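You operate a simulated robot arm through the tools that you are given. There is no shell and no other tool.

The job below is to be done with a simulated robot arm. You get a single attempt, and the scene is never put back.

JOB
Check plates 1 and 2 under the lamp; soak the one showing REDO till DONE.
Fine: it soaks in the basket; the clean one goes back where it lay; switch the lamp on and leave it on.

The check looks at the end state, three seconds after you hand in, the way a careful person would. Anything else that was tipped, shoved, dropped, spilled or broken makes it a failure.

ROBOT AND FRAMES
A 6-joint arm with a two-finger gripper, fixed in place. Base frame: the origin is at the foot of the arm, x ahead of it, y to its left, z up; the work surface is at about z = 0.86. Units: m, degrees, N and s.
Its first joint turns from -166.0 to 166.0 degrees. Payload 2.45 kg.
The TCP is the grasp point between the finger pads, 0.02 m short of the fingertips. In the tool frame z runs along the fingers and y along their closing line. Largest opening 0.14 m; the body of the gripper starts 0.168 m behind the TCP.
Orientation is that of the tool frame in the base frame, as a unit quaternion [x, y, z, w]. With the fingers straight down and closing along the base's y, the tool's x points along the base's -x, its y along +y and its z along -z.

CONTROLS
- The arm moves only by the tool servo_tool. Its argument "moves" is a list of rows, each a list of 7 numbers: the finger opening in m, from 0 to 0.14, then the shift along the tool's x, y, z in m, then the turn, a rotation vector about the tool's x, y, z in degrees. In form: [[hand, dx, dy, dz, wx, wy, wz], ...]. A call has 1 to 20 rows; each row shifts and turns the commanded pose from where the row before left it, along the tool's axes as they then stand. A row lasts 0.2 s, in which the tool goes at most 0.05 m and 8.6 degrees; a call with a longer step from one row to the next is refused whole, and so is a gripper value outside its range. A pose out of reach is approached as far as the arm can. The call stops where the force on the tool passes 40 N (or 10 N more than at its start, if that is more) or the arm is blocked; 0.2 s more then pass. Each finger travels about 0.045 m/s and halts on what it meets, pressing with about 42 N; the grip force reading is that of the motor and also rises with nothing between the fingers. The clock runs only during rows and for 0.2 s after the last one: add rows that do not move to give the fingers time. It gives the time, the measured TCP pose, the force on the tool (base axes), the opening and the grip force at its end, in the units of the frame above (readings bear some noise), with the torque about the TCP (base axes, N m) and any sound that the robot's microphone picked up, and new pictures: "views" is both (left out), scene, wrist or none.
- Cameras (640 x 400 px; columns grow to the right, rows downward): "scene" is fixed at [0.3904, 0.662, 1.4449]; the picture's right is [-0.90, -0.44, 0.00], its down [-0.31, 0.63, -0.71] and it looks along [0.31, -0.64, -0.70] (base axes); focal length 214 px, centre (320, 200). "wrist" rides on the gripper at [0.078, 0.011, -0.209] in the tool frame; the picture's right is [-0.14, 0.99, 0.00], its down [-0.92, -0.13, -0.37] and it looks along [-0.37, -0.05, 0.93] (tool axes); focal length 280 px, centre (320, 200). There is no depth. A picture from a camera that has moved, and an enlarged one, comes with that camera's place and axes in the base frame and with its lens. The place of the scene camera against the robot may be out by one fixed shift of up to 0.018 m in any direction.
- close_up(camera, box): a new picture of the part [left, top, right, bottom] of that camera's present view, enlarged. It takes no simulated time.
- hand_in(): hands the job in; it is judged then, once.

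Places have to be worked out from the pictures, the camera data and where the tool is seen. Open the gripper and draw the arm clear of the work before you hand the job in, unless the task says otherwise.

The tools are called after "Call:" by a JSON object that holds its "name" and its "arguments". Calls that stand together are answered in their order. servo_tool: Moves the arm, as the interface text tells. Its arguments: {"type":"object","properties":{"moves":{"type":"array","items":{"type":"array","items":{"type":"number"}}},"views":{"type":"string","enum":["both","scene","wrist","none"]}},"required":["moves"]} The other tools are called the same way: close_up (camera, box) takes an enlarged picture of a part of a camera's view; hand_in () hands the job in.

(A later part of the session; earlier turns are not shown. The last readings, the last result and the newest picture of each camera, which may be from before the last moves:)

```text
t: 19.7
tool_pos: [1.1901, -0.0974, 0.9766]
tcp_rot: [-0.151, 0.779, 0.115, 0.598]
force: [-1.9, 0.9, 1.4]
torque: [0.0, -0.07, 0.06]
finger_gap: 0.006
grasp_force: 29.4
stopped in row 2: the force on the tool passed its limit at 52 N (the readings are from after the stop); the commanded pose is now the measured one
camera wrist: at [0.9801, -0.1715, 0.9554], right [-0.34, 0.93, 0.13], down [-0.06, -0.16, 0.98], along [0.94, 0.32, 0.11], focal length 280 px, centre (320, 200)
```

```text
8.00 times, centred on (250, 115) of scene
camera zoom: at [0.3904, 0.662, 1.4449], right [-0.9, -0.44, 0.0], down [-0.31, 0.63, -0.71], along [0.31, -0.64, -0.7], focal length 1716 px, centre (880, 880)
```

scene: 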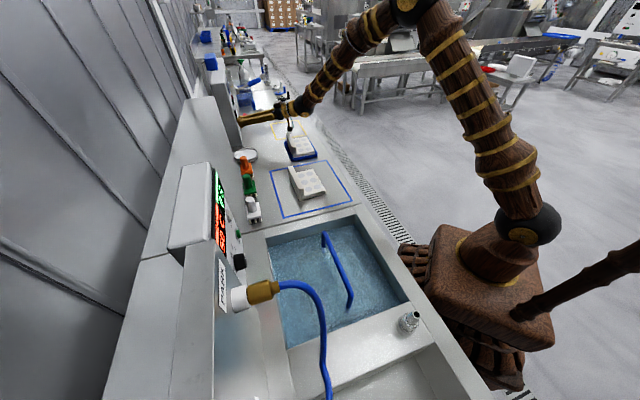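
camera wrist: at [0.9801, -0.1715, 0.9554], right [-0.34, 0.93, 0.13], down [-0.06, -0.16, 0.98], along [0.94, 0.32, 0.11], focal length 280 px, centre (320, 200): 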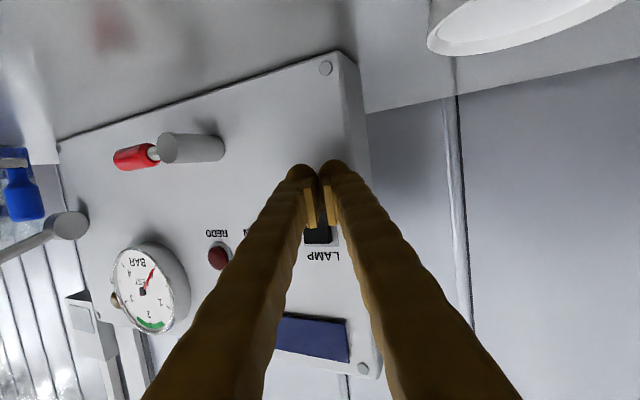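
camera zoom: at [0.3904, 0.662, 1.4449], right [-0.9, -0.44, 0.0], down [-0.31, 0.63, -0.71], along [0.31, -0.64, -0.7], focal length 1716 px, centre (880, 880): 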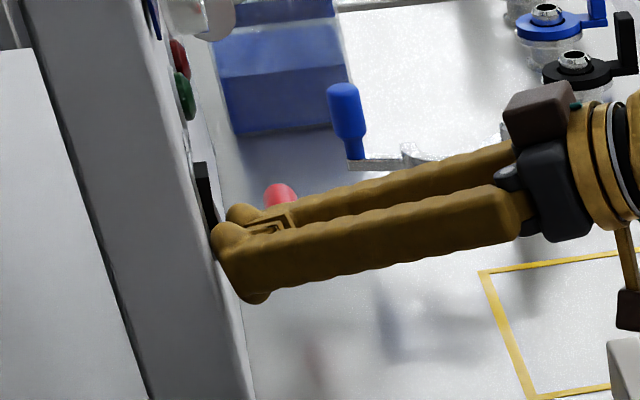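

The rocker appears flipped: its upper end now stands out. I back away straight and look for a lit lamp.

Call:
{"name": "servo_tool", "arguments": {"moves": [[0.0, 0, 0, -0.02, 0, 0, 0], [0.0, 0, 0, -0.04, 0, 0, 0], [0.0, 0, 0, -0.04, 0, 0, 0], [0.0, -0.02, 0, -0.04, 0, 0, 0], [0.05, -0.025, 0, -0.04, 0, 0, 0], [0.14, -0.03, 0, -0.035, 0, 0, 0], [0.14, -0.04, 0, -0.02, 0, 0, 0], [0.14, -0.04, 0, 0, 0, 0, 0], [0.14, 0, 0, 0, 0, 7, 0], [0.14, 0, 0, 0, 0, 7, 0], [0.14, 0, 0, 0, 0, 7, 0], [0.14, 0, 0, 0, 0, 0, 0]]}}

Call:
{"name": "close_up", "arguments": {"camera": "wrist", "box": [100, 50, 480, 300]}}

Call:
{"name": "close_up", "arguments": {"camera": "scene", "box": [200, 60, 320, 160]}}

```text
t: 22.3
tool_pos: [1.0169, -0.1673, 1.186]
tcp_rot: [-0.168, 0.875, 0.084, 0.446]
force: [0.3, 0.1, 0.3]
torque: [0.03, -0.03, -0.04]
finger_gap: 0.1397
grasp_force: 0.1
camera wrist: at [0.8131, -0.2374, 1.2474], right [-0.29, 0.95, 0.11], down [0.27, -0.03, 0.96], along [0.92, 0.31, -0.25], focal length 280 px, centre (320, 200)
```

scene: 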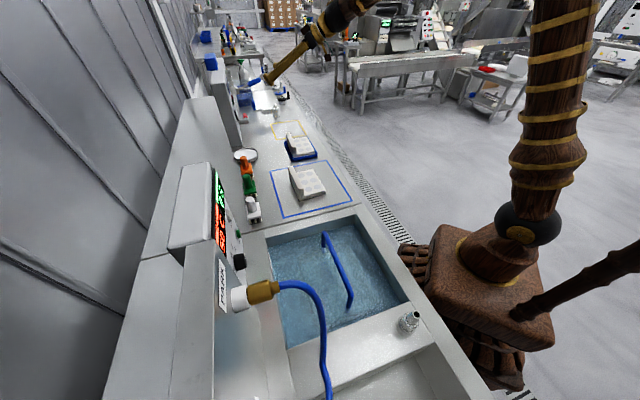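
wrist: 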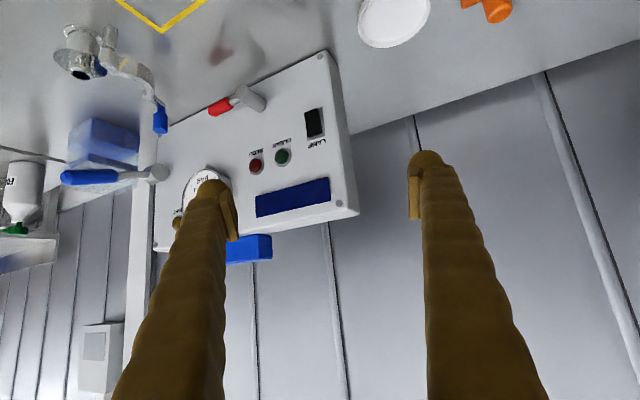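

```text
1.60 times, centred on (290, 175) of wrist
camera zoom: at [0.8131, -0.2374, 1.2474], right [-0.29, 0.95, 0.11], down [0.27, -0.03, 0.96], along [0.92, 0.31, -0.25], focal length 449 px, centre (368, 240)
```

zoom: 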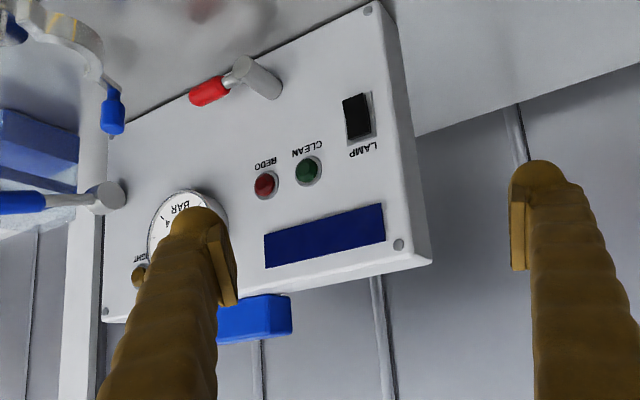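

```text
4.00 times, centred on (260, 110) of scene
camera zoom: at [0.3904, 0.662, 1.4449], right [-0.9, -0.44, 0.0], down [-0.31, 0.63, -0.71], along [0.31, -0.64, -0.7], focal length 858 px, centre (560, 560)
```

zoom: 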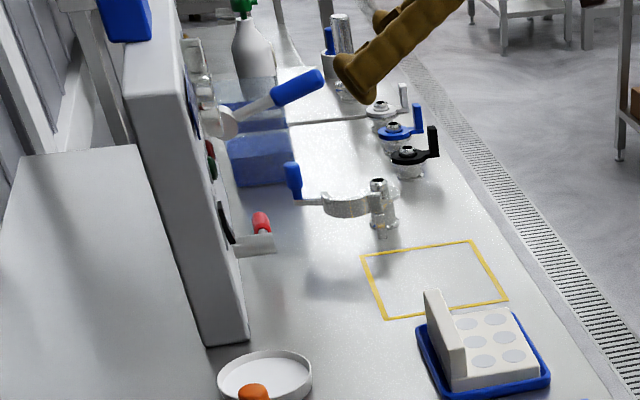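

I zoom on the rocker to see its state.

Call:
{"name": "close_up", "arguments": {"camera": "wrist", "box": [290, 90, 340, 150]}}

Call:
{"name": "close_up", "arguments": {"camera": "scene", "box": [230, 95, 270, 130]}}

Call:
{"name": "close_up", "arguments": {"camera": "wrist", "box": [0, 0, 240, 150]}}

```text
6.67 times, centred on (315, 120) of wrist
camera zoom: at [0.8131, -0.2374, 1.2474], right [-0.29, 0.95, 0.11], down [0.27, -0.03, 0.96], along [0.92, 0.31, -0.25], focal length 1869 px, centre (353, 733)
```

zoom: 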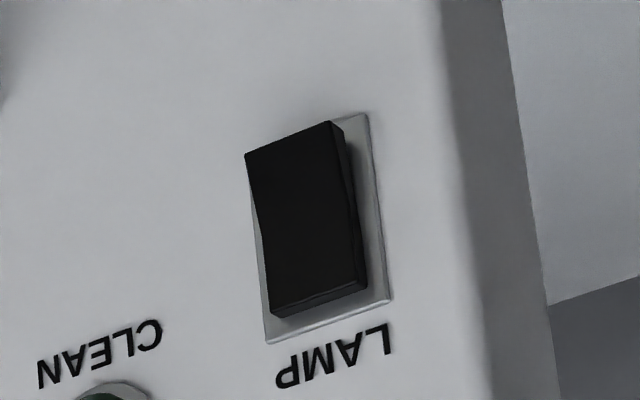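

```text
11.43 times, centred on (250, 112) of scene
camera zoom: at [0.3904, 0.662, 1.4449], right [-0.9, -0.44, 0.0], down [-0.31, 0.63, -0.71], along [0.31, -0.64, -0.7], focal length 2451 px, centre (1120, 1200)
```

zoom: 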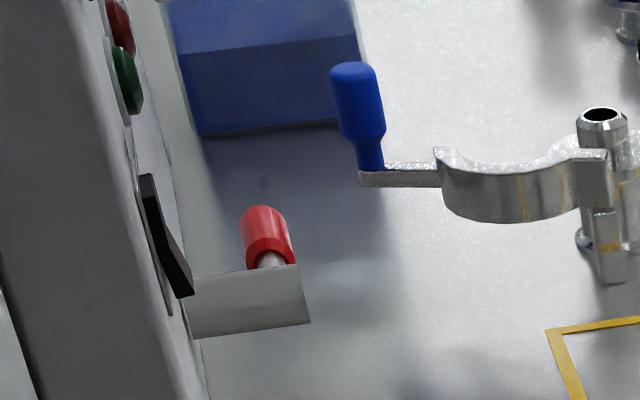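

```text
2.67 times, centred on (120, 75) of wrist
camera zoom: at [0.8131, -0.2374, 1.2474], right [-0.29, 0.95, 0.11], down [0.27, -0.03, 0.96], along [0.92, 0.31, -0.25], focal length 748 px, centre (853, 533)
```

zoom: 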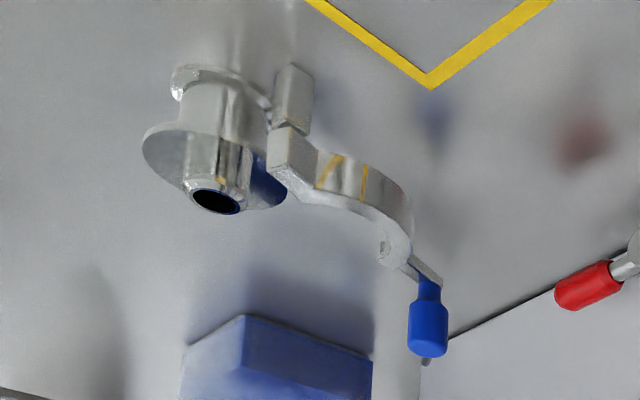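

In the scene view the rocker's lower end sticks out as before, so it sprang back without latching. I square the hand up more to the panel (azimuth 30°) and come back to a 3 cm standoff for a slower, deeper press.

Call:
{"name": "servo_tool", "arguments": {"moves": [[0.0, 0, 0, 0, 0, -7, 0], [0.0, 0, 0, 0, 0, -7, 0], [0.0, 0, 0, 0, 0, -7, 0], [0.0, 0, 0, 0, -7.7, 0, -2.1], [0.0, 0.04, -0.01, 0.02, 0, 0, 0], [0.0, 0.04, -0.01, 0.02, 0, 0, 0], [0.0, 0.04, -0.01, 0.02, 0, 0, 0], [0.0, 0.0386, 0, 0.02, 0, 0, 0], [0.0, 0, 0, 0.045, 0, 0, 0], [0.0, 0, 0, 0.045, 0, 0, 0], [0.0, 0, 0, 0.027, 0, 0, 0], [0.0, 0, 0, 0, 0, 0, 0]]}}

Call:
{"name": "close_up", "arguments": {"camera": "scene", "box": [220, 90, 280, 140]}}

Call:
{"name": "close_up", "arguments": {"camera": "wrist", "box": [220, 100, 420, 240]}}

```text
t: 24.9
tool_pos: [1.1635, -0.12, 0.9835]
tcp_rot: [-0.205, 0.766, 0.156, 0.589]
force: [1.0, 0.0, 0.1]
torque: [-0.04, -0.01, 0.0]
finger_gap: 0.0001
grasp_force: 30.0
camera wrist: at [0.9648, -0.2215, 0.9622], right [-0.46, 0.88, 0.13], down [-0.04, -0.17, 0.98], along [0.89, 0.45, 0.11], focal length 280 px, centre (320, 200)
```

scene: 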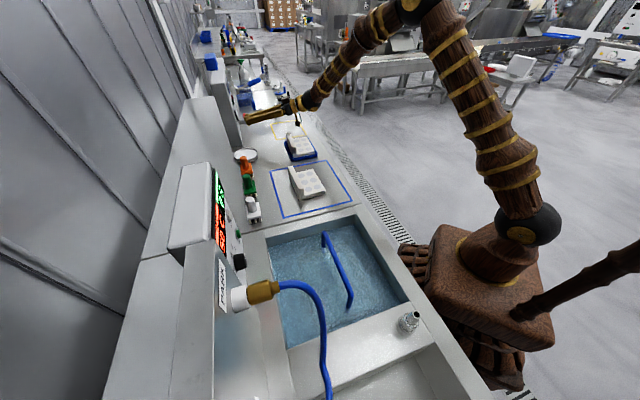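
wrist: 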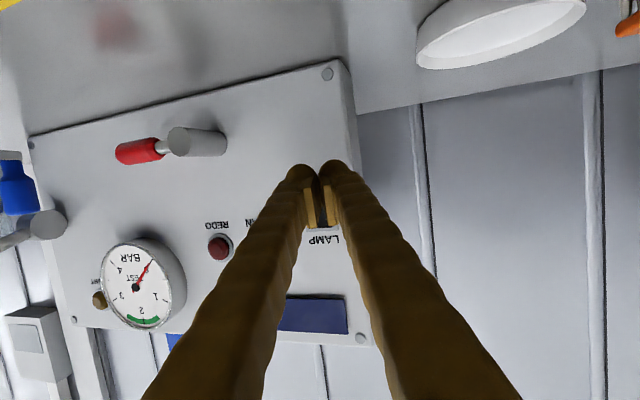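

```text
8.00 times, centred on (250, 115) of scene
camera zoom: at [0.3904, 0.662, 1.4449], right [-0.9, -0.44, 0.0], down [-0.31, 0.63, -0.71], along [0.31, -0.64, -0.7], focal length 1716 px, centre (880, 880)
```

zoom: 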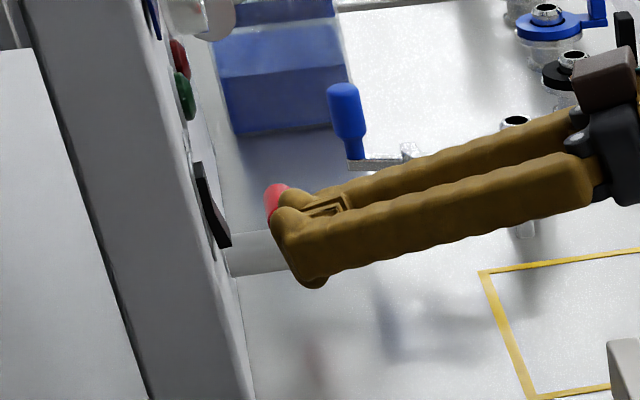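

```text
2.86 times, centred on (320, 170) of wrist
camera zoom: at [0.9648, -0.2215, 0.9622], right [-0.46, 0.88, 0.13], down [-0.04, -0.17, 0.98], along [0.89, 0.45, 0.11], focal length 801 px, centre (320, 286)
```

zoom: 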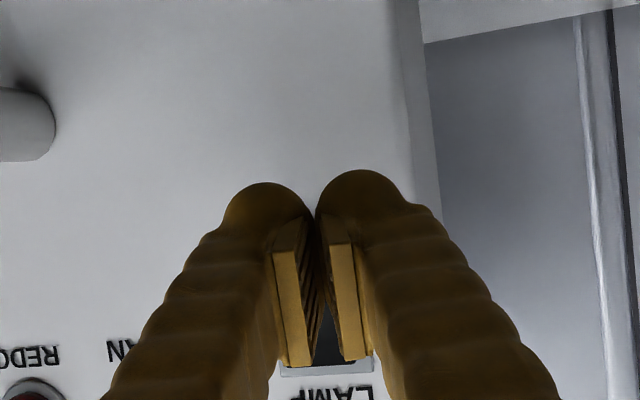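

Now I push in slowly.

Call:
{"name": "servo_tool", "arguments": {"moves": [[0.0, 0, 0, 0.007, 0, 0, 0], [0.0, 0, 0, 0.007, 0, 0, 0], [0.0, 0, 0, 0.006, 0, 0, 0], [0.0, 0, 0, 0.002, 0, 0, 0], [0.0, 0, 0, 0.0015, 0, 0, 0], [0.0, 0, 0, 0.0015, 0, 0, 0], [0.0, 0, 0, 0.0015, 0, 0, 0], [0.0, 0, 0, 0.0015, 0, 0, 0], [0.0, 0, 0, 0.0015, 0, 0, 0], [0.0, 0, 0, 0.0015, 0, 0, 0], [0.0, 0, 0, 0.0015, 0, 0, 0], [0.0, 0, 0, 0.0015, 0, 0, 0]]}}

Call:
{"name": "close_up", "arguments": {"camera": "scene", "box": [220, 90, 280, 140]}}

```text
t: 27.5
tool_pos: [1.1909, -0.1036, 0.9741]
tcp_rot: [-0.204, 0.767, 0.155, 0.589]
force: [-7.0, 0.3, -0.2]
torque: [0.11, -0.05, 0.07]
finger_gap: 0.0
grasp_force: 29.6
camera wrist: at [0.9918, -0.2052, 0.9529], right [-0.46, 0.88, 0.13], down [-0.04, -0.17, 0.98], along [0.89, 0.45, 0.11], focal length 280 px, centre (320, 200)
```

scene: 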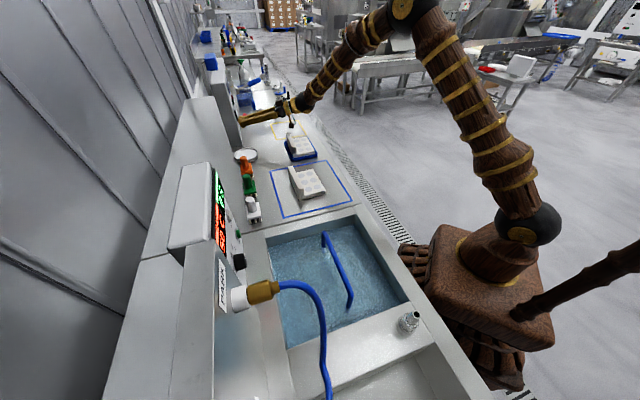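
wrist: 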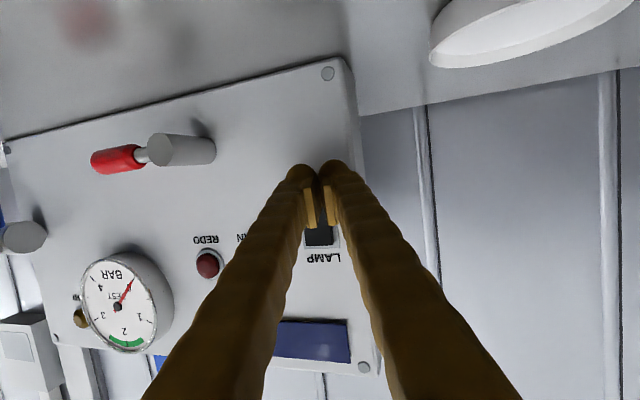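

```text
8.00 times, centred on (250, 115) of scene
camera zoom: at [0.3904, 0.662, 1.4449], right [-0.9, -0.44, 0.0], down [-0.31, 0.63, -0.71], along [0.31, -0.64, -0.7], focal length 1716 px, centre (880, 880)
```

zoom: 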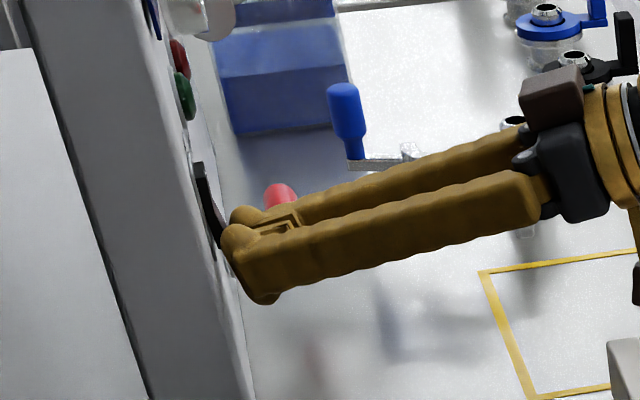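

Contact has begun (about 7 N). I continue with small steps.

Call:
{"name": "servo_tool", "arguments": {"moves": [[0.0, 0, 0, 0.0015, 0, 0, 0], [0.0, 0, 0, 0.0015, 0, 0, 0], [0.0, 0, 0, 0.0015, 0, 0, 0], [0.0, 0, 0, 0.0015, 0, 0, 0], [0.0, 0, 0, 0.0015, 0, 0, 0], [0.0, 0, 0, 0.0015, 0, 0, 0], [0.0, 0, 0, 0.0015, 0, 0, 0], [0.0, 0, 0, 0.0015, 0, 0, 0]]}}

Call:
{"name": "close_up", "arguments": {"camera": "scene", "box": [220, 90, 280, 140]}}

```text
t: 28.4
tool_pos: [1.1938, -0.1009, 0.9713]
tcp_rot: [-0.205, 0.766, 0.156, 0.588]
force: [-0.8, 1.0, 0.4]
torque: [0.0, -0.04, 0.08]
finger_gap: 0.0
grasp_force: 29.3
stopped in row 4: the force on the tool passed its limit at 41 N (the readings are from after the stop); the commanded pose is now the measured one
camera wrist: at [0.9948, -0.2024, 0.9515], right [-0.46, 0.88, 0.13], down [-0.04, -0.17, 0.99], along [0.89, 0.45, 0.11], focal length 280 px, centre (320, 200)
```

scene: 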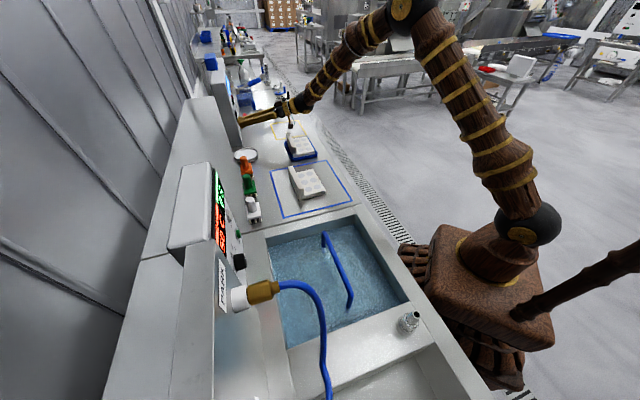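
wrist: 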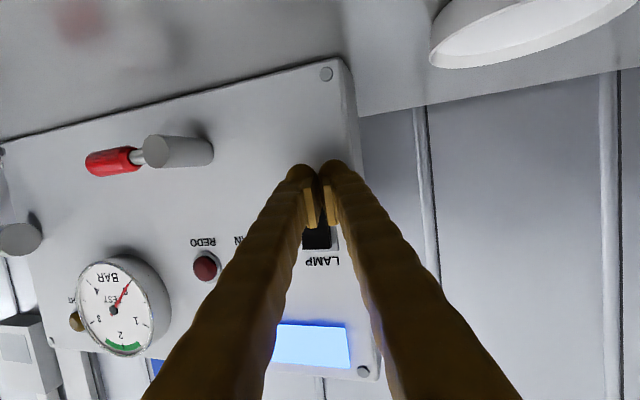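

```text
8.00 times, centred on (250, 115) of scene
camera zoom: at [0.3904, 0.662, 1.4449], right [-0.9, -0.44, 0.0], down [-0.31, 0.63, -0.71], along [0.31, -0.64, -0.7], focal length 1716 px, centre (880, 880)
```

zoom: 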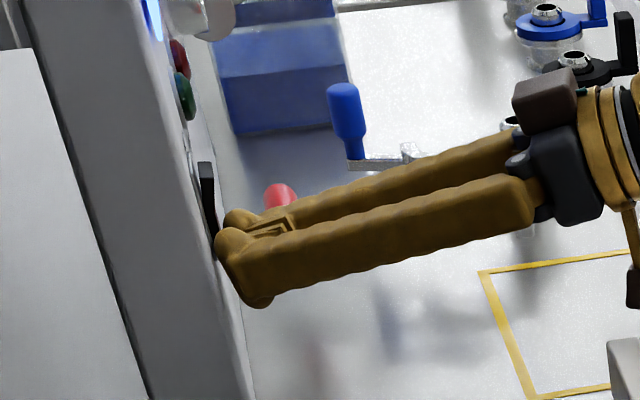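

The blue window on the box lights up — the lamp is on. I retreat and check that it stays on.

Call:
{"name": "servo_tool", "arguments": {"moves": [[0.0, 0, 0, -0.01, 0, 0, 0], [0.0, 0, 0, -0.03, 0, 0, 0], [0.0, 0, 0, -0.045, 0, 0, 0], [0.0, -0.015, 0, -0.045, 0, 0, 0], [0.05, -0.025, 0, -0.04, 0, 0, 0], [0.14, -0.03, 0, -0.035, 0, 0, 0], [0.14, -0.04, 0, -0.02, 0, 0, 0], [0.14, -0.04, 0, 0, 0, 0, 0], [0.14, 0, 0, 0, 0, 7, 0], [0.14, 0, 0, 0, 0, 7, 0], [0.14, 0, 0, 0, 0, 7, 0], [0.14, 0, 0, 0, 0, 0, 0]]}}

Call:
{"name": "close_up", "arguments": {"camera": "wrist", "box": [100, 50, 480, 300]}}

Call:
{"name": "close_up", "arguments": {"camera": "scene", "box": [200, 60, 320, 160]}}

```text
t: 31.0
tool_pos: [1.0382, -0.1897, 1.1759]
tcp_rot: [-0.23, 0.86, 0.116, 0.439]
force: [-0.2, 0.1, 0.4]
torque: [0.0, 0.02, 0.02]
finger_gap: 0.14
grasp_force: 0.0
camera wrist: at [0.8461, -0.2875, 1.2361], right [-0.42, 0.9, 0.11], down [0.27, 0.01, 0.96], along [0.86, 0.44, -0.25], focal length 280 px, centre (320, 200)
```

scene: 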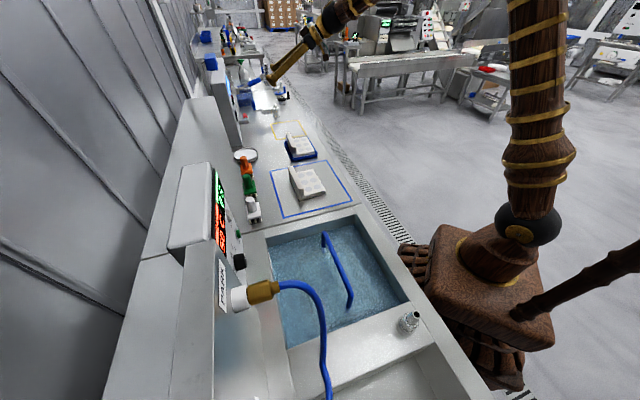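
wrist: 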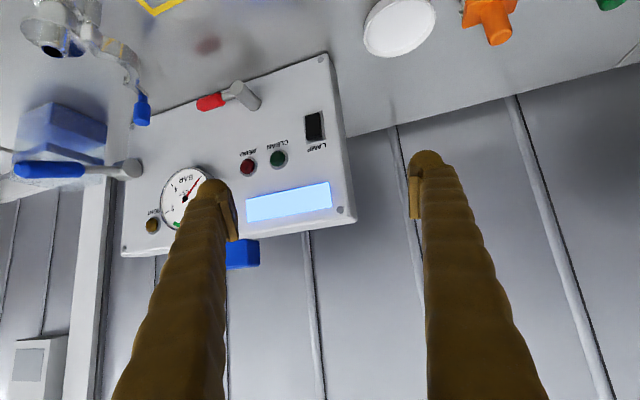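

```text
1.60 times, centred on (290, 175) of wrist
camera zoom: at [0.8461, -0.2875, 1.2361], right [-0.42, 0.9, 0.11], down [0.27, 0.01, 0.96], along [0.86, 0.44, -0.25], focal length 449 px, centre (368, 240)
```

zoom: 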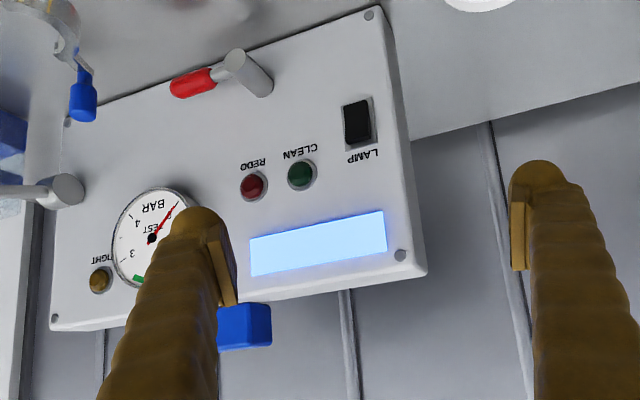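

```text
4.00 times, centred on (260, 110) of scene
camera zoom: at [0.3904, 0.662, 1.4449], right [-0.9, -0.44, 0.0], down [-0.31, 0.63, -0.71], along [0.31, -0.64, -0.7], focal length 858 px, centre (560, 560)
```

zoom: 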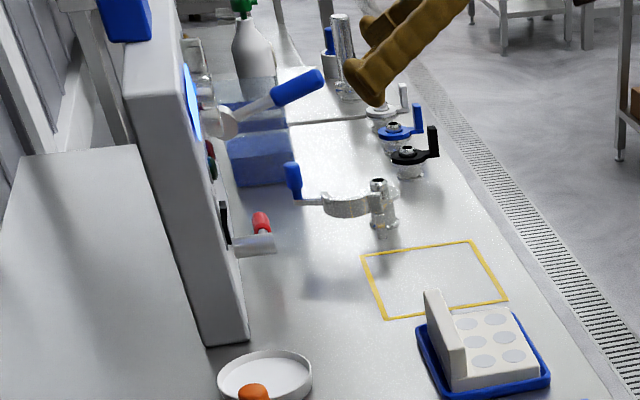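

The lamp stays on. Now I draw back and turn the hand so its closing line is across the bench (perpendicular to the plate rails), tool down, to measure plate 1.

Call:
{"name": "servo_tool", "arguments": {"moves": [[0.14, 0.015, 0.0317, -0.0131, 0, 0, 0], [0.14, 0.015, 0.0317, -0.0131, 0, 0, 0], [0.14, 0.015, 0.0317, -0.0131, 0, 0, 0], [0.14, 0.015, 0.0317, -0.0131, 0, 0, 0], [0.14, 0.015, 0.0317, -0.0131, 0, 0, 0], [0.14, 0.015, 0.0317, -0.0131, 0, 0, 0], [0.14, 0, 0, 0, 0, 7.7, 0], [0.14, 0, 0, 0, 0, 7.7, 0], [0.14, 0, 0, 0, 0, 7.7, 0], [0.14, 0, 0, 0, 0, 7.7, 0], [0.14, 0, 0, 0, 0, 7.7, 0], [0.14, 0, 0, 0, 0, 7.7, 0], [0.14, 0, 0, 0, 0, 7.7, 0]], "views": "none"}}

Call:
{"name": "servo_tool", "arguments": {"moves": [[0.14, 0, 0, 0, 0, 0, 8.33], [0.14, 0, 0, 0, 0, 0, 8.33], [0.14, 0, 0, 0, 0, 0, 8.33], [0.14, 0, 0, 0, 0, 0, 8.33], [0.14, 0, 0, 0, 0, 0, 8.33], [0.14, 0, 0, 0, 0, 0, 8.33], [0.14, 0, 0, 0, 0, 0, 8.33], [0.14, 0, 0, 0, 0, 0, 8.33], [0.14, 0, 0, 0, 0, 0, 8.33], [0.14, 0, 0, 0, 0, 0, 0]]}}

```text
t: 33.8
tool_pos: [0.8309, -0.0932, 1.1268]
tcp_rot: [-0.264, 0.955, 0.093, 0.095]
force: [0.6, 0.2, 0.3]
torque: [-0.01, -0.02, -0.02]
finger_gap: 0.14
grasp_force: 0.2
out of reach, approached as far as the arm can: row 11, 12, 13
```

```text
t: 36.0
tool_pos: [0.8125, -0.1361, 1.1064]
tcp_rot: [0.155, 0.974, 0.154, 0.056]
force: [1.1, 0.9, 0.0]
torque: [0.04, -0.01, -0.01]
finger_gap: 0.1399
grasp_force: 0.0
out of reach, approached as far as the arm can: row 6, 7, 8, 9
camera wrist: at [0.7089, -0.1592, 1.3038], right [0.41, 0.85, 0.32], down [0.78, -0.52, 0.37], along [0.48, 0.1, -0.87], focal length 280 px, centre (320, 200)
```

scene: 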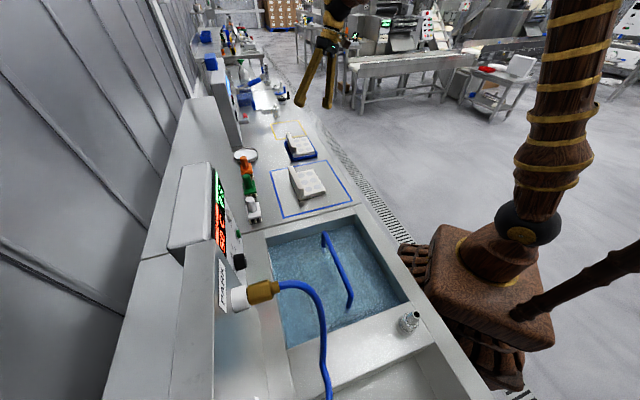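
wrist: 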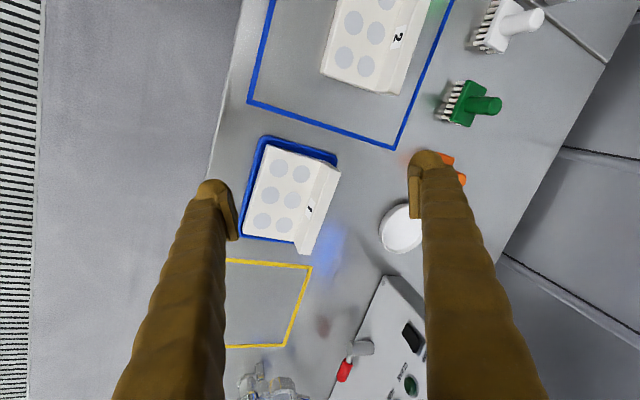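

The tool-down reach shrinks with height. I tilt the hand 40° outward along the bench, which I also need for reaching the yellow square, and read the resulting pose.

Call:
{"name": "servo_tool", "arguments": {"moves": [[0.14, 0, 0, 0, 0, -8, 0], [0.14, 0, 0, 0, 0, -8, 0], [0.14, 0, 0, 0, 0, -8, 0], [0.14, 0, 0, 0, 0, -8, 0], [0.14, 0, 0, 0, 0, -8, 0], [0.14, 0, 0, 0, 0, 0, 0]]}}

```text
t: 37.4
tool_pos: [0.8141, -0.1361, 1.1074]
tcp_rot: [0.2, 0.896, 0.089, 0.387]
force: [0.3, 0.5, -0.6]
torque: [0.04, 0.01, 0.03]
finger_gap: 0.14
grasp_force: 0.1
camera wrist: at [0.6156, -0.094, 1.2031], right [0.37, 0.84, 0.4], down [0.27, -0.51, 0.82], along [0.89, -0.2, -0.41], focal length 280 px, centre (320, 200)
```

scene: 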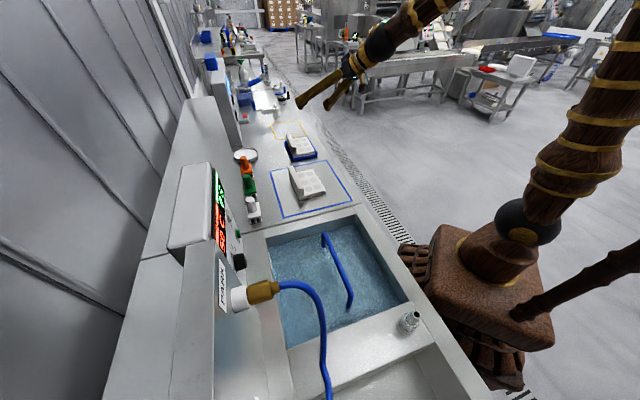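
wrist: 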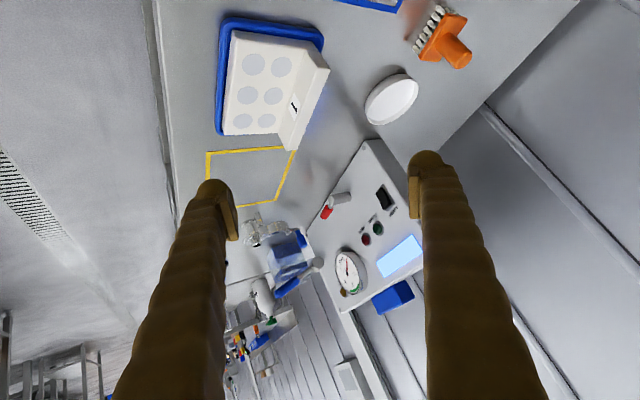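

The commanded pose was reset to the measured one. I rotate to exactly the wanted grasp orientation (closing across the bench, 40° tilt along it) and step back for a view of plate 1.

Call:
{"name": "servo_tool", "arguments": {"moves": [[0.14, 0, 0, 0, 7.85, -0.16, 2.03], [0.14, 0, 0, 0, 7.85, -0.16, 2.03], [0.14, 0, 0, 0, 7.85, -0.16, 2.03], [0.14, 0, 0, 0, 7.85, -0.16, 2.03], [0.14, 0.0383, 0, -0.032, 0, 0, 0], [0.14, 0.0383, 0, -0.032, 0, 0, 0], [0.14, 0, 0, 0, 0, 0, 0]]}}

Call:
{"name": "close_up", "arguments": {"camera": "wrist", "box": [160, 0, 480, 200]}}

```text
t: 39.0
tool_pos: [0.7216, -0.0971, 1.1]
tcp_rot: [0.224, 0.896, 0.06, 0.379]
force: [-0.7, 0.0, 0.8]
torque: [0.01, 0.03, 0.0]
finger_gap: 0.1399
grasp_force: 0.1
out of reach, approached as far as the arm can: row 1, 2, 3, 4
camera wrist: at [0.5292, -0.0399, 1.2009], right [0.44, 0.82, 0.36], down [0.26, -0.5, 0.83], along [0.86, -0.27, -0.43], focal length 280 px, centre (320, 200)
```

scene: 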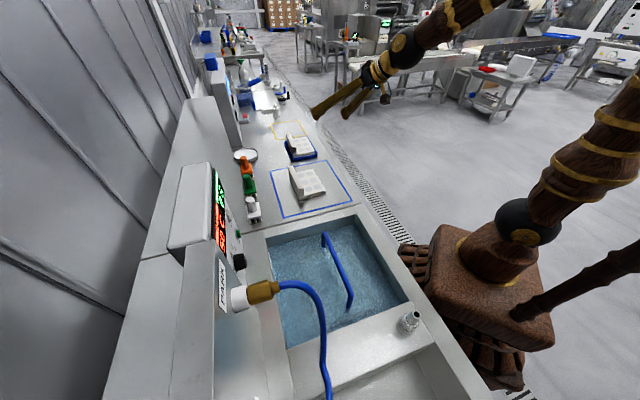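
wrist: 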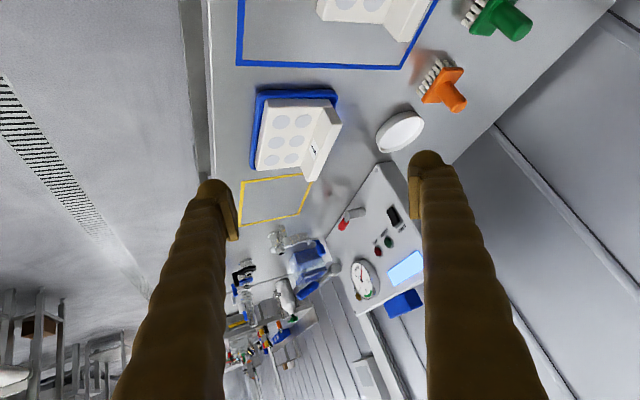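

```text
2.00 times, centred on (320, 100) of wrist
camera zoom: at [0.5292, -0.0399, 1.2009], right [0.44, 0.82, 0.36], down [0.26, -0.5, 0.83], along [0.86, -0.27, -0.43], focal length 561 px, centre (320, 400)
```

zoom: 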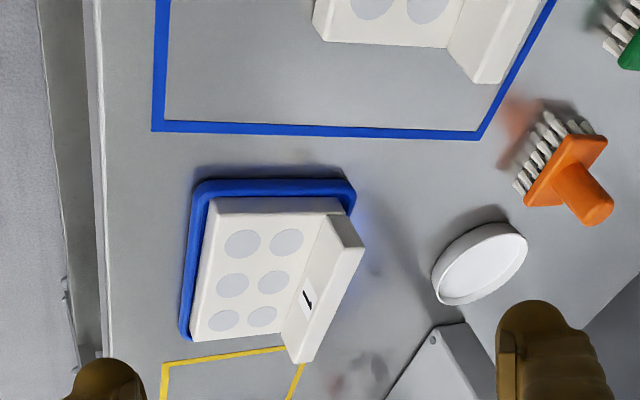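

The arm couldn't take up that roll there — perhaps a wrist joint limit. I return to plain tool-down nearer the base and test the yaw turn there.

Call:
{"name": "servo_tool", "arguments": {"moves": [[0.14, 0, 0, 0, 1.02, 6.43, -3.8], [0.14, 0, 0, 0, 1.02, 6.43, -3.8], [0.14, 0, 0, 0, 1.02, 6.43, -3.8], [0.14, 0, 0, 0, 1.02, 6.43, -3.8], [0.14, 0, 0, 0, 1.02, 6.43, -3.8], [0.14, 0, 0, 0, 1.02, 6.43, -3.8], [0.14, 0, 0, 0, 1.02, 6.43, -3.8], [0.14, 0.03, 0.024, 0, 0, 0, 0], [0.14, 0.03, 0.024, 0, 0, 0, 0], [0.14, 0.03, 0.024, 0, 0, 0, 0], [0.14, 0.03, 0.024, 0, 0, 0, 0], [0.14, 0, 0, 0, 0, 0, 0]], "views": "none"}}

Call:
{"name": "servo_tool", "arguments": {"moves": [[0.14, 0, 0, 0, 0, 0, 7.5], [0.14, 0, 0, 0, 0, 0, 7.5], [0.14, 0, 0, 0, 0, 0, 7.5], [0.14, 0, 0, 0, 0, 0, 7.5], [0.14, 0, 0, 0, 0, 0, 7.5], [0.14, 0, 0, 0, 0, 0, 7.5], [0.14, 0, 0, 0, 0, 0, 0]]}}

```text
t: 41.6
tool_pos: [0.5972, -0.0008, 1.0784]
tcp_rot: [0.021, 0.992, 0.113, 0.044]
force: [-0.4, -0.6, 0.7]
torque: [0.0, 0.0, -0.01]
finger_gap: 0.1398
grasp_force: 0.1
out of reach, approached as far as the arm can: row 1, 2, 3, 4, 5, 6, 7
```

```text
t: 43.2
tool_pos: [0.5364, -0.1402, 0.9751]
tcp_rot: [0.346, 0.918, 0.192, 0.019]
force: [-0.2, 0.1, 1.1]
torque: [0.0, 0.01, -0.02]
finger_gap: 0.1398
grasp_force: 0.0
out of reach, approached as far as the arm can: row 2, 3, 4, 5, 6
camera wrist: at [0.4486, -0.1529, 1.1816], right [0.73, 0.59, 0.35], down [0.56, -0.81, 0.2], along [0.4, 0.05, -0.91], focal length 280 px, centre (320, 200)
```

scene: 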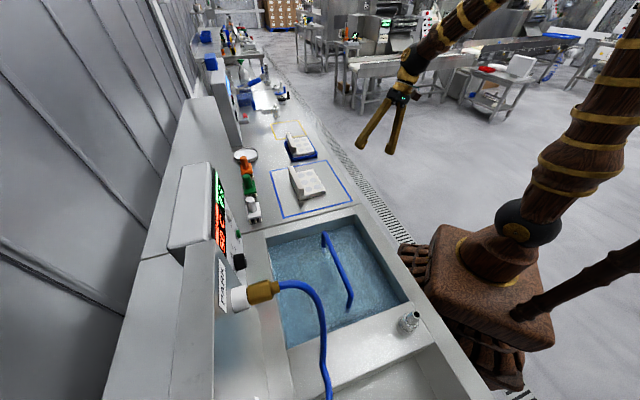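
wrist: 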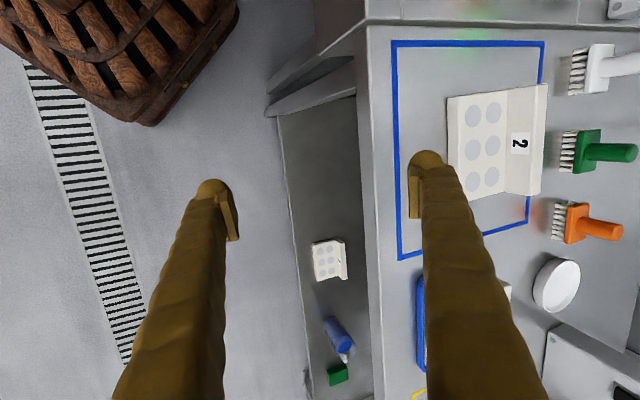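

A joint limit blocks that yaw sense. I raise the hand and undo the turn; then I'll use the mirrored orientation by turning the other way, which puts the camera on the upper side.

Call:
{"name": "servo_tool", "arguments": {"moves": [[0.14, 0.004, 0.0146, -0.037, 0, 0, 0], [0.14, 0.004, 0.0146, -0.037, 0, 0, 0], [0.14, 0.004, 0.0146, -0.037, 0, 0, 0], [0.14, 0, 0, 0, 3.77, 0.37, -6.83], [0.14, 0, 0, 0, 3.77, 0.37, -6.83], [0.14, 0, 0, 0, 3.77, 0.37, -6.83], [0.14, 0, 0, 0, 3.77, 0.37, -6.83], [0.14, 0, 0, 0, 3.77, 0.37, -6.83], [0.14, 0, 0, 0, 3.77, 0.37, -6.83], [0.14, 0, 0, 0, 0, 0, 0]]}}

```text
t: 45.4
tool_pos: [0.5158, -0.1624, 1.0293]
tcp_rot: [0.002, 0.994, 0.089, 0.065]
force: [0.6, 0.1, -0.1]
torque: [-0.02, -0.01, 0.0]
finger_gap: 0.1401
grasp_force: 0.1
out of reach, approached as far as the arm can: row 1, 2, 3, 6, 7, 8, 9
camera wrist: at [0.4105, -0.189, 1.2245], right [0.13, 0.97, 0.19], down [0.87, -0.21, 0.46], along [0.48, 0.11, -0.87], focal length 280 px, centre (320, 200)
```

scene: 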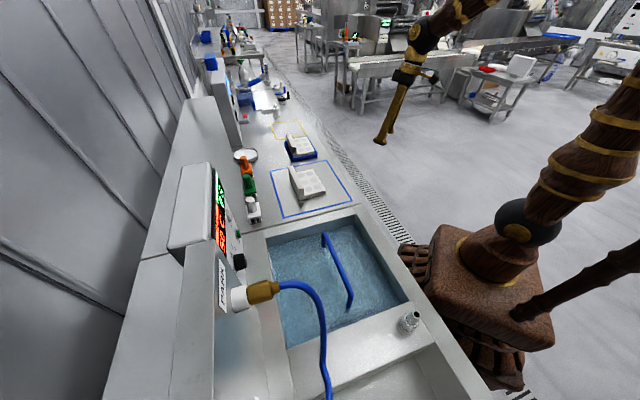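
wrist: 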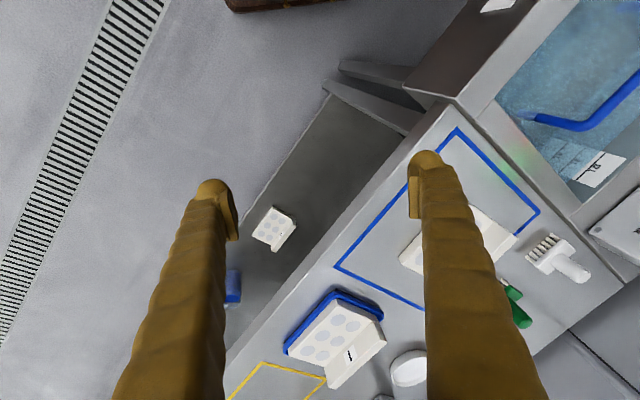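

Trouble seems tied to the hand being too far to the right of the arm at short radius. I move the hand to the left and up, then straighten it.

Call:
{"name": "servo_tool", "arguments": {"moves": [[0.14, -0.012, 0.037, -0.01, 0, 0, 0], [0.14, -0.012, 0.037, -0.01, 0, 0, 0], [0.14, -0.012, 0.037, -0.01, 0, 0, 0], [0.14, -0.012, 0.037, -0.01, 0, 0, 0], [0.14, -0.012, 0.037, -0.01, 0, 0, 0], [0.14, -0.012, 0.037, -0.01, 0, 0, 0], [0.14, -0.012, 0.037, -0.01, 0, 0, 0], [0.14, 0, 0, 0, 5.1, 3.7, 0], [0.14, 0, 0, 0, 5.1, 3.7, 0], [0.14, 0, 0, 0, 0, 0, 0]], "views": "scene"}}

```text
t: 47.6
tool_pos: [0.5852, 0.0742, 1.1287]
tcp_rot: [0.006, 0.991, 0.117, 0.069]
force: [-0.2, 0.3, 0.6]
torque: [-0.02, 0.01, 0.0]
finger_gap: 0.14
grasp_force: 0.0
out of reach, approached as far as the arm can: row 3, 4, 5, 6, 7, 8, 9
```

scene: 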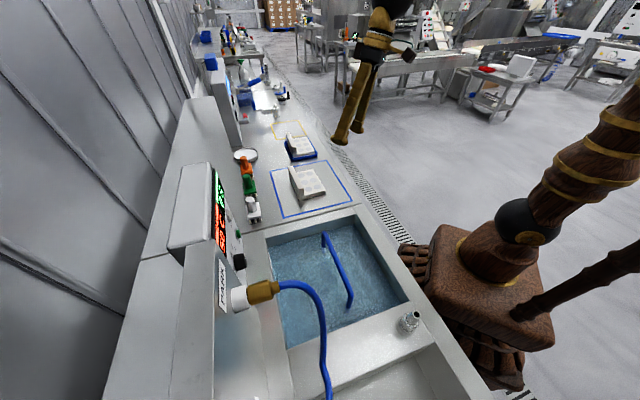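

The limit persists even here, so a wrist joint is at its stop. I test turning the other way (the direction of the mirrored grasp).

Call:
{"name": "servo_tool", "arguments": {"moves": [[0.14, 0, 0, 0, 0, 0, -8], [0.14, 0, 0, 0, 0, 0, -8], [0.14, 0, 0, 0, 0, 0, -8], [0.14, 0, 0, 0, 0, 0, -8], [0.14, 0, 0, 0, 0, 0, 0]], "views": "none"}}

Call:
{"name": "servo_tool", "arguments": {"moves": [[0.14, 0, 0, 0, 6, 0, 0], [0.14, 0, 0, 0, 7.4, 0, 0], [0.14, 0, 0, 0, 0, 8, 0], [0.14, 0, 0, 0, 0, 0, 0]], "views": "scene"}}

```text
t: 48.8
tool_pos: [0.5862, 0.0748, 1.1318]
tcp_rot: [-0.268, 0.954, 0.094, 0.099]
force: [-0.4, -0.3, 0.6]
torque: [-0.02, 0.0, 0.0]
finger_gap: 0.1398
grasp_force: 0.0
```

```text
t: 49.8
tool_pos: [0.5861, 0.0577, 1.1079]
tcp_rot: [-0.269, 0.955, 0.097, 0.083]
force: [0.2, -0.1, 0.6]
torque: [0.03, 0.0, 0.0]
finger_gap: 0.1399
grasp_force: 0.0
out of reach, approached as far as the arm can: row 1, 2, 3
```

scene: 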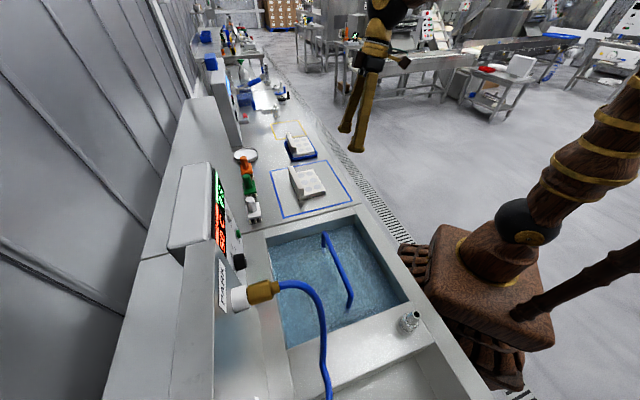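

The symptoms fit a forearm-roll joint at its stop: the wrist went round the other way when I tilted first and yawed left at the panel. I unwind it by reversing: tilt up to horizontal while moving forward.

Call:
{"name": "servo_tool", "arguments": {"moves": [[0.14, -0.029, 0, 0.008, 0, -7.5, 0], [0.14, -0.028, 0, 0.011, 0, -7.5, 0], [0.14, -0.026, 0, 0.015, 0, -7.5, 0], [0.14, -0.024, 0, 0.018, 0, -7.5, 0], [0.14, -0.021, 0, 0.021, 0, -7.5, 0], [0.14, -0.018, 0, 0.024, 0, -7.5, 0], [0.14, -0.015, 0, 0.026, 0, -7.5, 0], [0.14, -0.012, 0, 0.028, 0, -7.5, 0], [0.14, -0.008, 0, 0.029, 0, -7.5, 0], [0.14, 0, 0, 0, 0, 0, 0]]}}

```text
t: 52.0
tool_pos: [0.8123, 0.2011, 1.0969]
tcp_rot: [-0.17, 0.747, 0.228, 0.601]
force: [0.7, 0.7, -0.4]
torque: [-0.06, 0.0, -0.01]
finger_gap: 0.1402
grasp_force: 0.0
camera wrist: at [0.6178, 0.0978, 1.0585], right [-0.49, 0.83, 0.27], down [-0.03, -0.33, 0.94], along [0.87, 0.46, 0.19], focal length 280 px, centre (320, 200)
```

scene: 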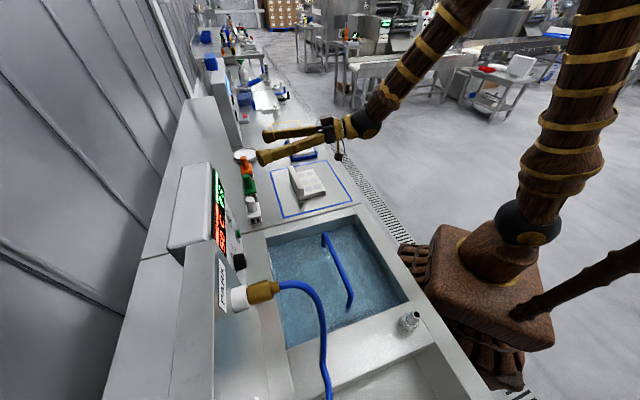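
wrist: 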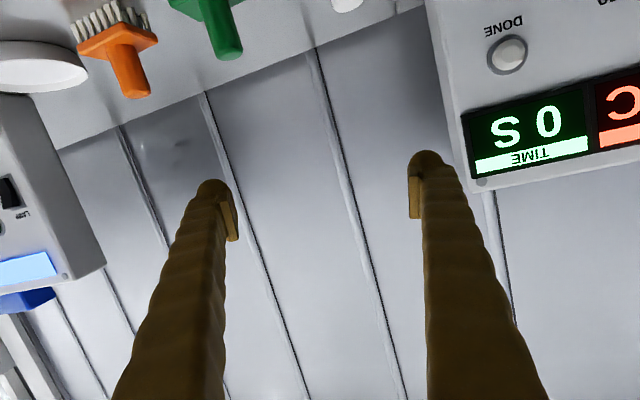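

No limit now. I yaw back into the arm's plane while horizontal, then tilt back down while retreating.

Call:
{"name": "servo_tool", "arguments": {"moves": [[0.14, 0, 0, 0, 7.73, -0.53, -1.24], [0.14, 0, 0, 0, 7.73, -0.53, -1.24], [0.14, 0, 0, 0, 7.73, -0.53, -1.24], [0.14, 0.004, 0, -0.025, 0, 8, 0], [0.14, 0.008, 0, -0.024, 0, 8, 0], [0.14, 0.011, 0, -0.023, 0, 8, 0], [0.14, 0.014, 0, -0.021, 0, 8, 0], [0.14, 0.017, 0, -0.018, 0, 8, 0], [0.14, 0.02, 0, -0.015, 0, 8, 0], [0.14, 0.022, 0, -0.012, 0, 8, 0], [0.14, 0.023, 0, -0.009, 0, 8, 0], [0.14, 0.024, 0, -0.006, 0, 8, 0], [0.14, 0.025, 0, 0, 0, 8, 0], [0.14, 0, 0, 0, 0, 0, 0]]}}

```text
t: 55.0
tool_pos: [0.6066, 0.1754, 1.0418]
tcp_rot: [-0.061, 0.987, -0.05, 0.141]
force: [-0.7, -0.3, 0.8]
torque: [-0.03, -0.01, 0.0]
finger_gap: 0.1399
grasp_force: 0.1
out of reach, approached as far as the arm can: row 7, 8, 9, 12, 13
camera wrist: at [0.471, 0.1926, 1.2194], right [0.02, 1.0, -0.08], down [0.79, 0.03, 0.62], along [0.62, -0.08, -0.78], focal length 280 px, centre (320, 200)
```

scene: 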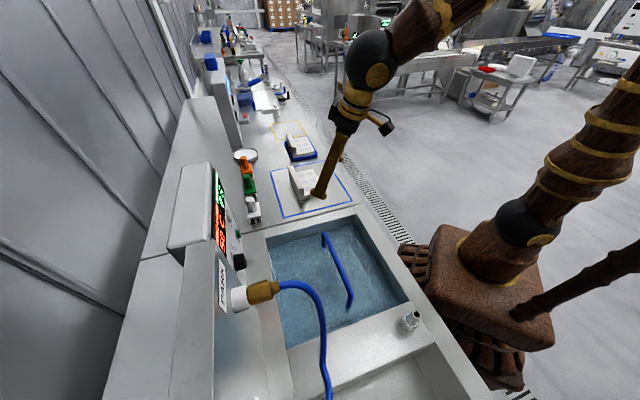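
wrist: 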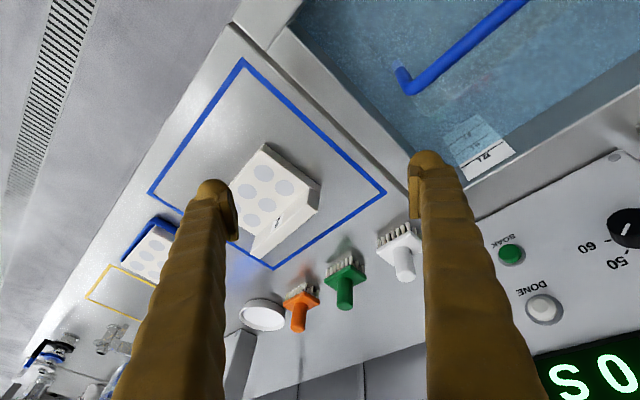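

The lean now has the opposite sign, so the wrist probably came through. I straighten fully and check.

Call:
{"name": "servo_tool", "arguments": {"moves": [[0.14, 0, 0, -0.015, -2.8, 8, 0], [0.14, 0, 0, -0.015, -2.8, 8, 0], [0.14, 0, 0, -0.01, 0, 0, -7], [0.14, 0, 0, 0, 0, 0, 0]], "views": "scene"}}

```text
t: 56.0
tool_pos: [0.5921, 0.1844, 1.0494]
tcp_rot: [-0.117, 0.986, -0.104, 0.05]
force: [0.8, -0.6, 0.5]
torque: [0.03, 0.01, 0.04]
finger_gap: 0.1401
grasp_force: 0.1
out of reach, approached as far as the arm can: row 1, 2
```

scene: 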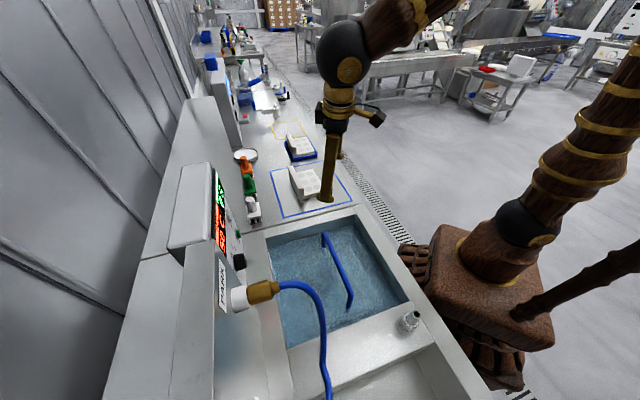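

The wrist swung to the opposite stop instead of passing straight through. I go back up to horizontal and this time align the hand exactly with the arm's plane before tilting down.

Call:
{"name": "servo_tool", "arguments": {"moves": [[0.14, -0.029, 0, 0.003, 0, -8, 0], [0.14, -0.028, 0, 0.006, 0, -8, 0], [0.14, -0.026, 0, 0.01, 0, -8, 0], [0.14, -0.024, 0, 0.014, 0, -8, 0], [0.14, -0.021, 0, 0.018, 0, -8, 0], [0.14, -0.02, 0, 0.022, 0, -8, 0], [0.14, -0.018, 0, 0.024, 0, -8, 0], [0.14, -0.016, 0, 0.026, 0, -8, 0], [0.14, -0.012, 0, 0.028, 0, -8, 0], [0.14, 0, 0, 0, 0, 0, 0]], "views": "scene"}}

```text
t: 58.2
tool_pos: [0.8453, 0.2437, 1.0446]
tcp_rot: [-0.156, 0.769, -0.014, 0.62]
force: [-0.4, 0.3, -1.6]
torque: [-0.01, -0.03, 0.03]
finger_gap: 0.14
grasp_force: 0.0
```

scene: 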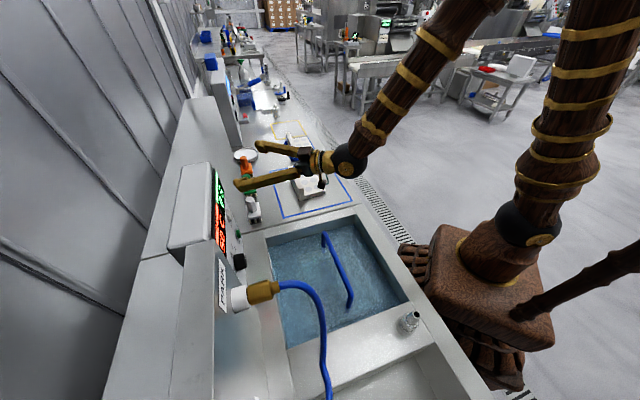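

I align the hand's azimuth with the TCP's azimuth (16°), remove the roll, and raise a little.

Call:
{"name": "servo_tool", "arguments": {"moves": [[0.14, 0, 0, 0, -2.7, -2.0, 5.75], [0.14, 0, 0, 0, -2.7, -2.0, 5.75], [0.14, -0.03, 0, -0.005, 0, 0, 0], [0.14, -0.03, 0, -0.005, 0, 0, 0], [0.14, 0, 0, 0, 0, 0, 0]], "views": "none"}}

```text
t: 59.4
tool_pos: [0.8473, 0.2439, 1.1066]
tcp_rot: [-0.105, 0.759, 0.088, 0.637]
force: [0.2, 0.3, 0.5]
torque: [0.01, -0.01, 0.03]
finger_gap: 0.14
grasp_force: 0.0
```

Aligned within 0.3°. Now I tilt down in the arm's plane while moving back.

Call:
{"name": "servo_tool", "arguments": {"moves": [[0.14, 0, 0, 0, -0.32, 0, -0.05], [0.14, 0.004, 0, -0.02, 0, 8, 0], [0.14, 0.006, 0, -0.019, 0, 8, 0], [0.14, 0.008, 0, -0.018, 0, 8, 0], [0.14, 0.011, 0, -0.017, 0, 8, 0], [0.14, 0.013, 0, -0.015, 0, 8, 0], [0.14, 0.015, 0, -0.013, 0, 8, 0], [0.14, 0, 0, 0, 0, 0, 0]], "views": "scene"}}

```text
t: 61.2
tool_pos: [0.7308, 0.2082, 1.1091]
tcp_rot: [-0.136, 0.952, 0.039, 0.272]
force: [-0.6, -0.1, 0.5]
torque: [-0.01, 0.03, -0.02]
finger_gap: 0.1401
grasp_force: 0.0
```

scene: 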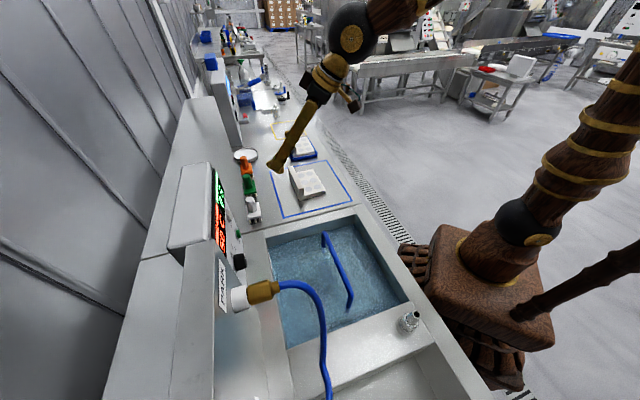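

It passed with no limit flagged. I finish straightening to tool-down.

Call:
{"name": "servo_tool", "arguments": {"moves": [[0.14, 0.016, 0, -0.011, 0, 8, 0], [0.14, 0.018, 0, -0.008, 0, 8, 0], [0.14, 0.019, 0, -0.005, 0, 8, 0], [0.14, 0.02, 0, 0, 0, 7.9, 0], [0.14, 0, 0, 0, 0, 0, 0]], "views": "none"}}

```text
t: 62.4
tool_pos: [0.6565, 0.1872, 1.106]
tcp_rot: [-0.141, 0.99, 0.0, 0.0]
force: [-0.4, -0.5, -0.1]
torque: [-0.02, -0.01, 0.0]
finger_gap: 0.14
grasp_force: 0.0
```

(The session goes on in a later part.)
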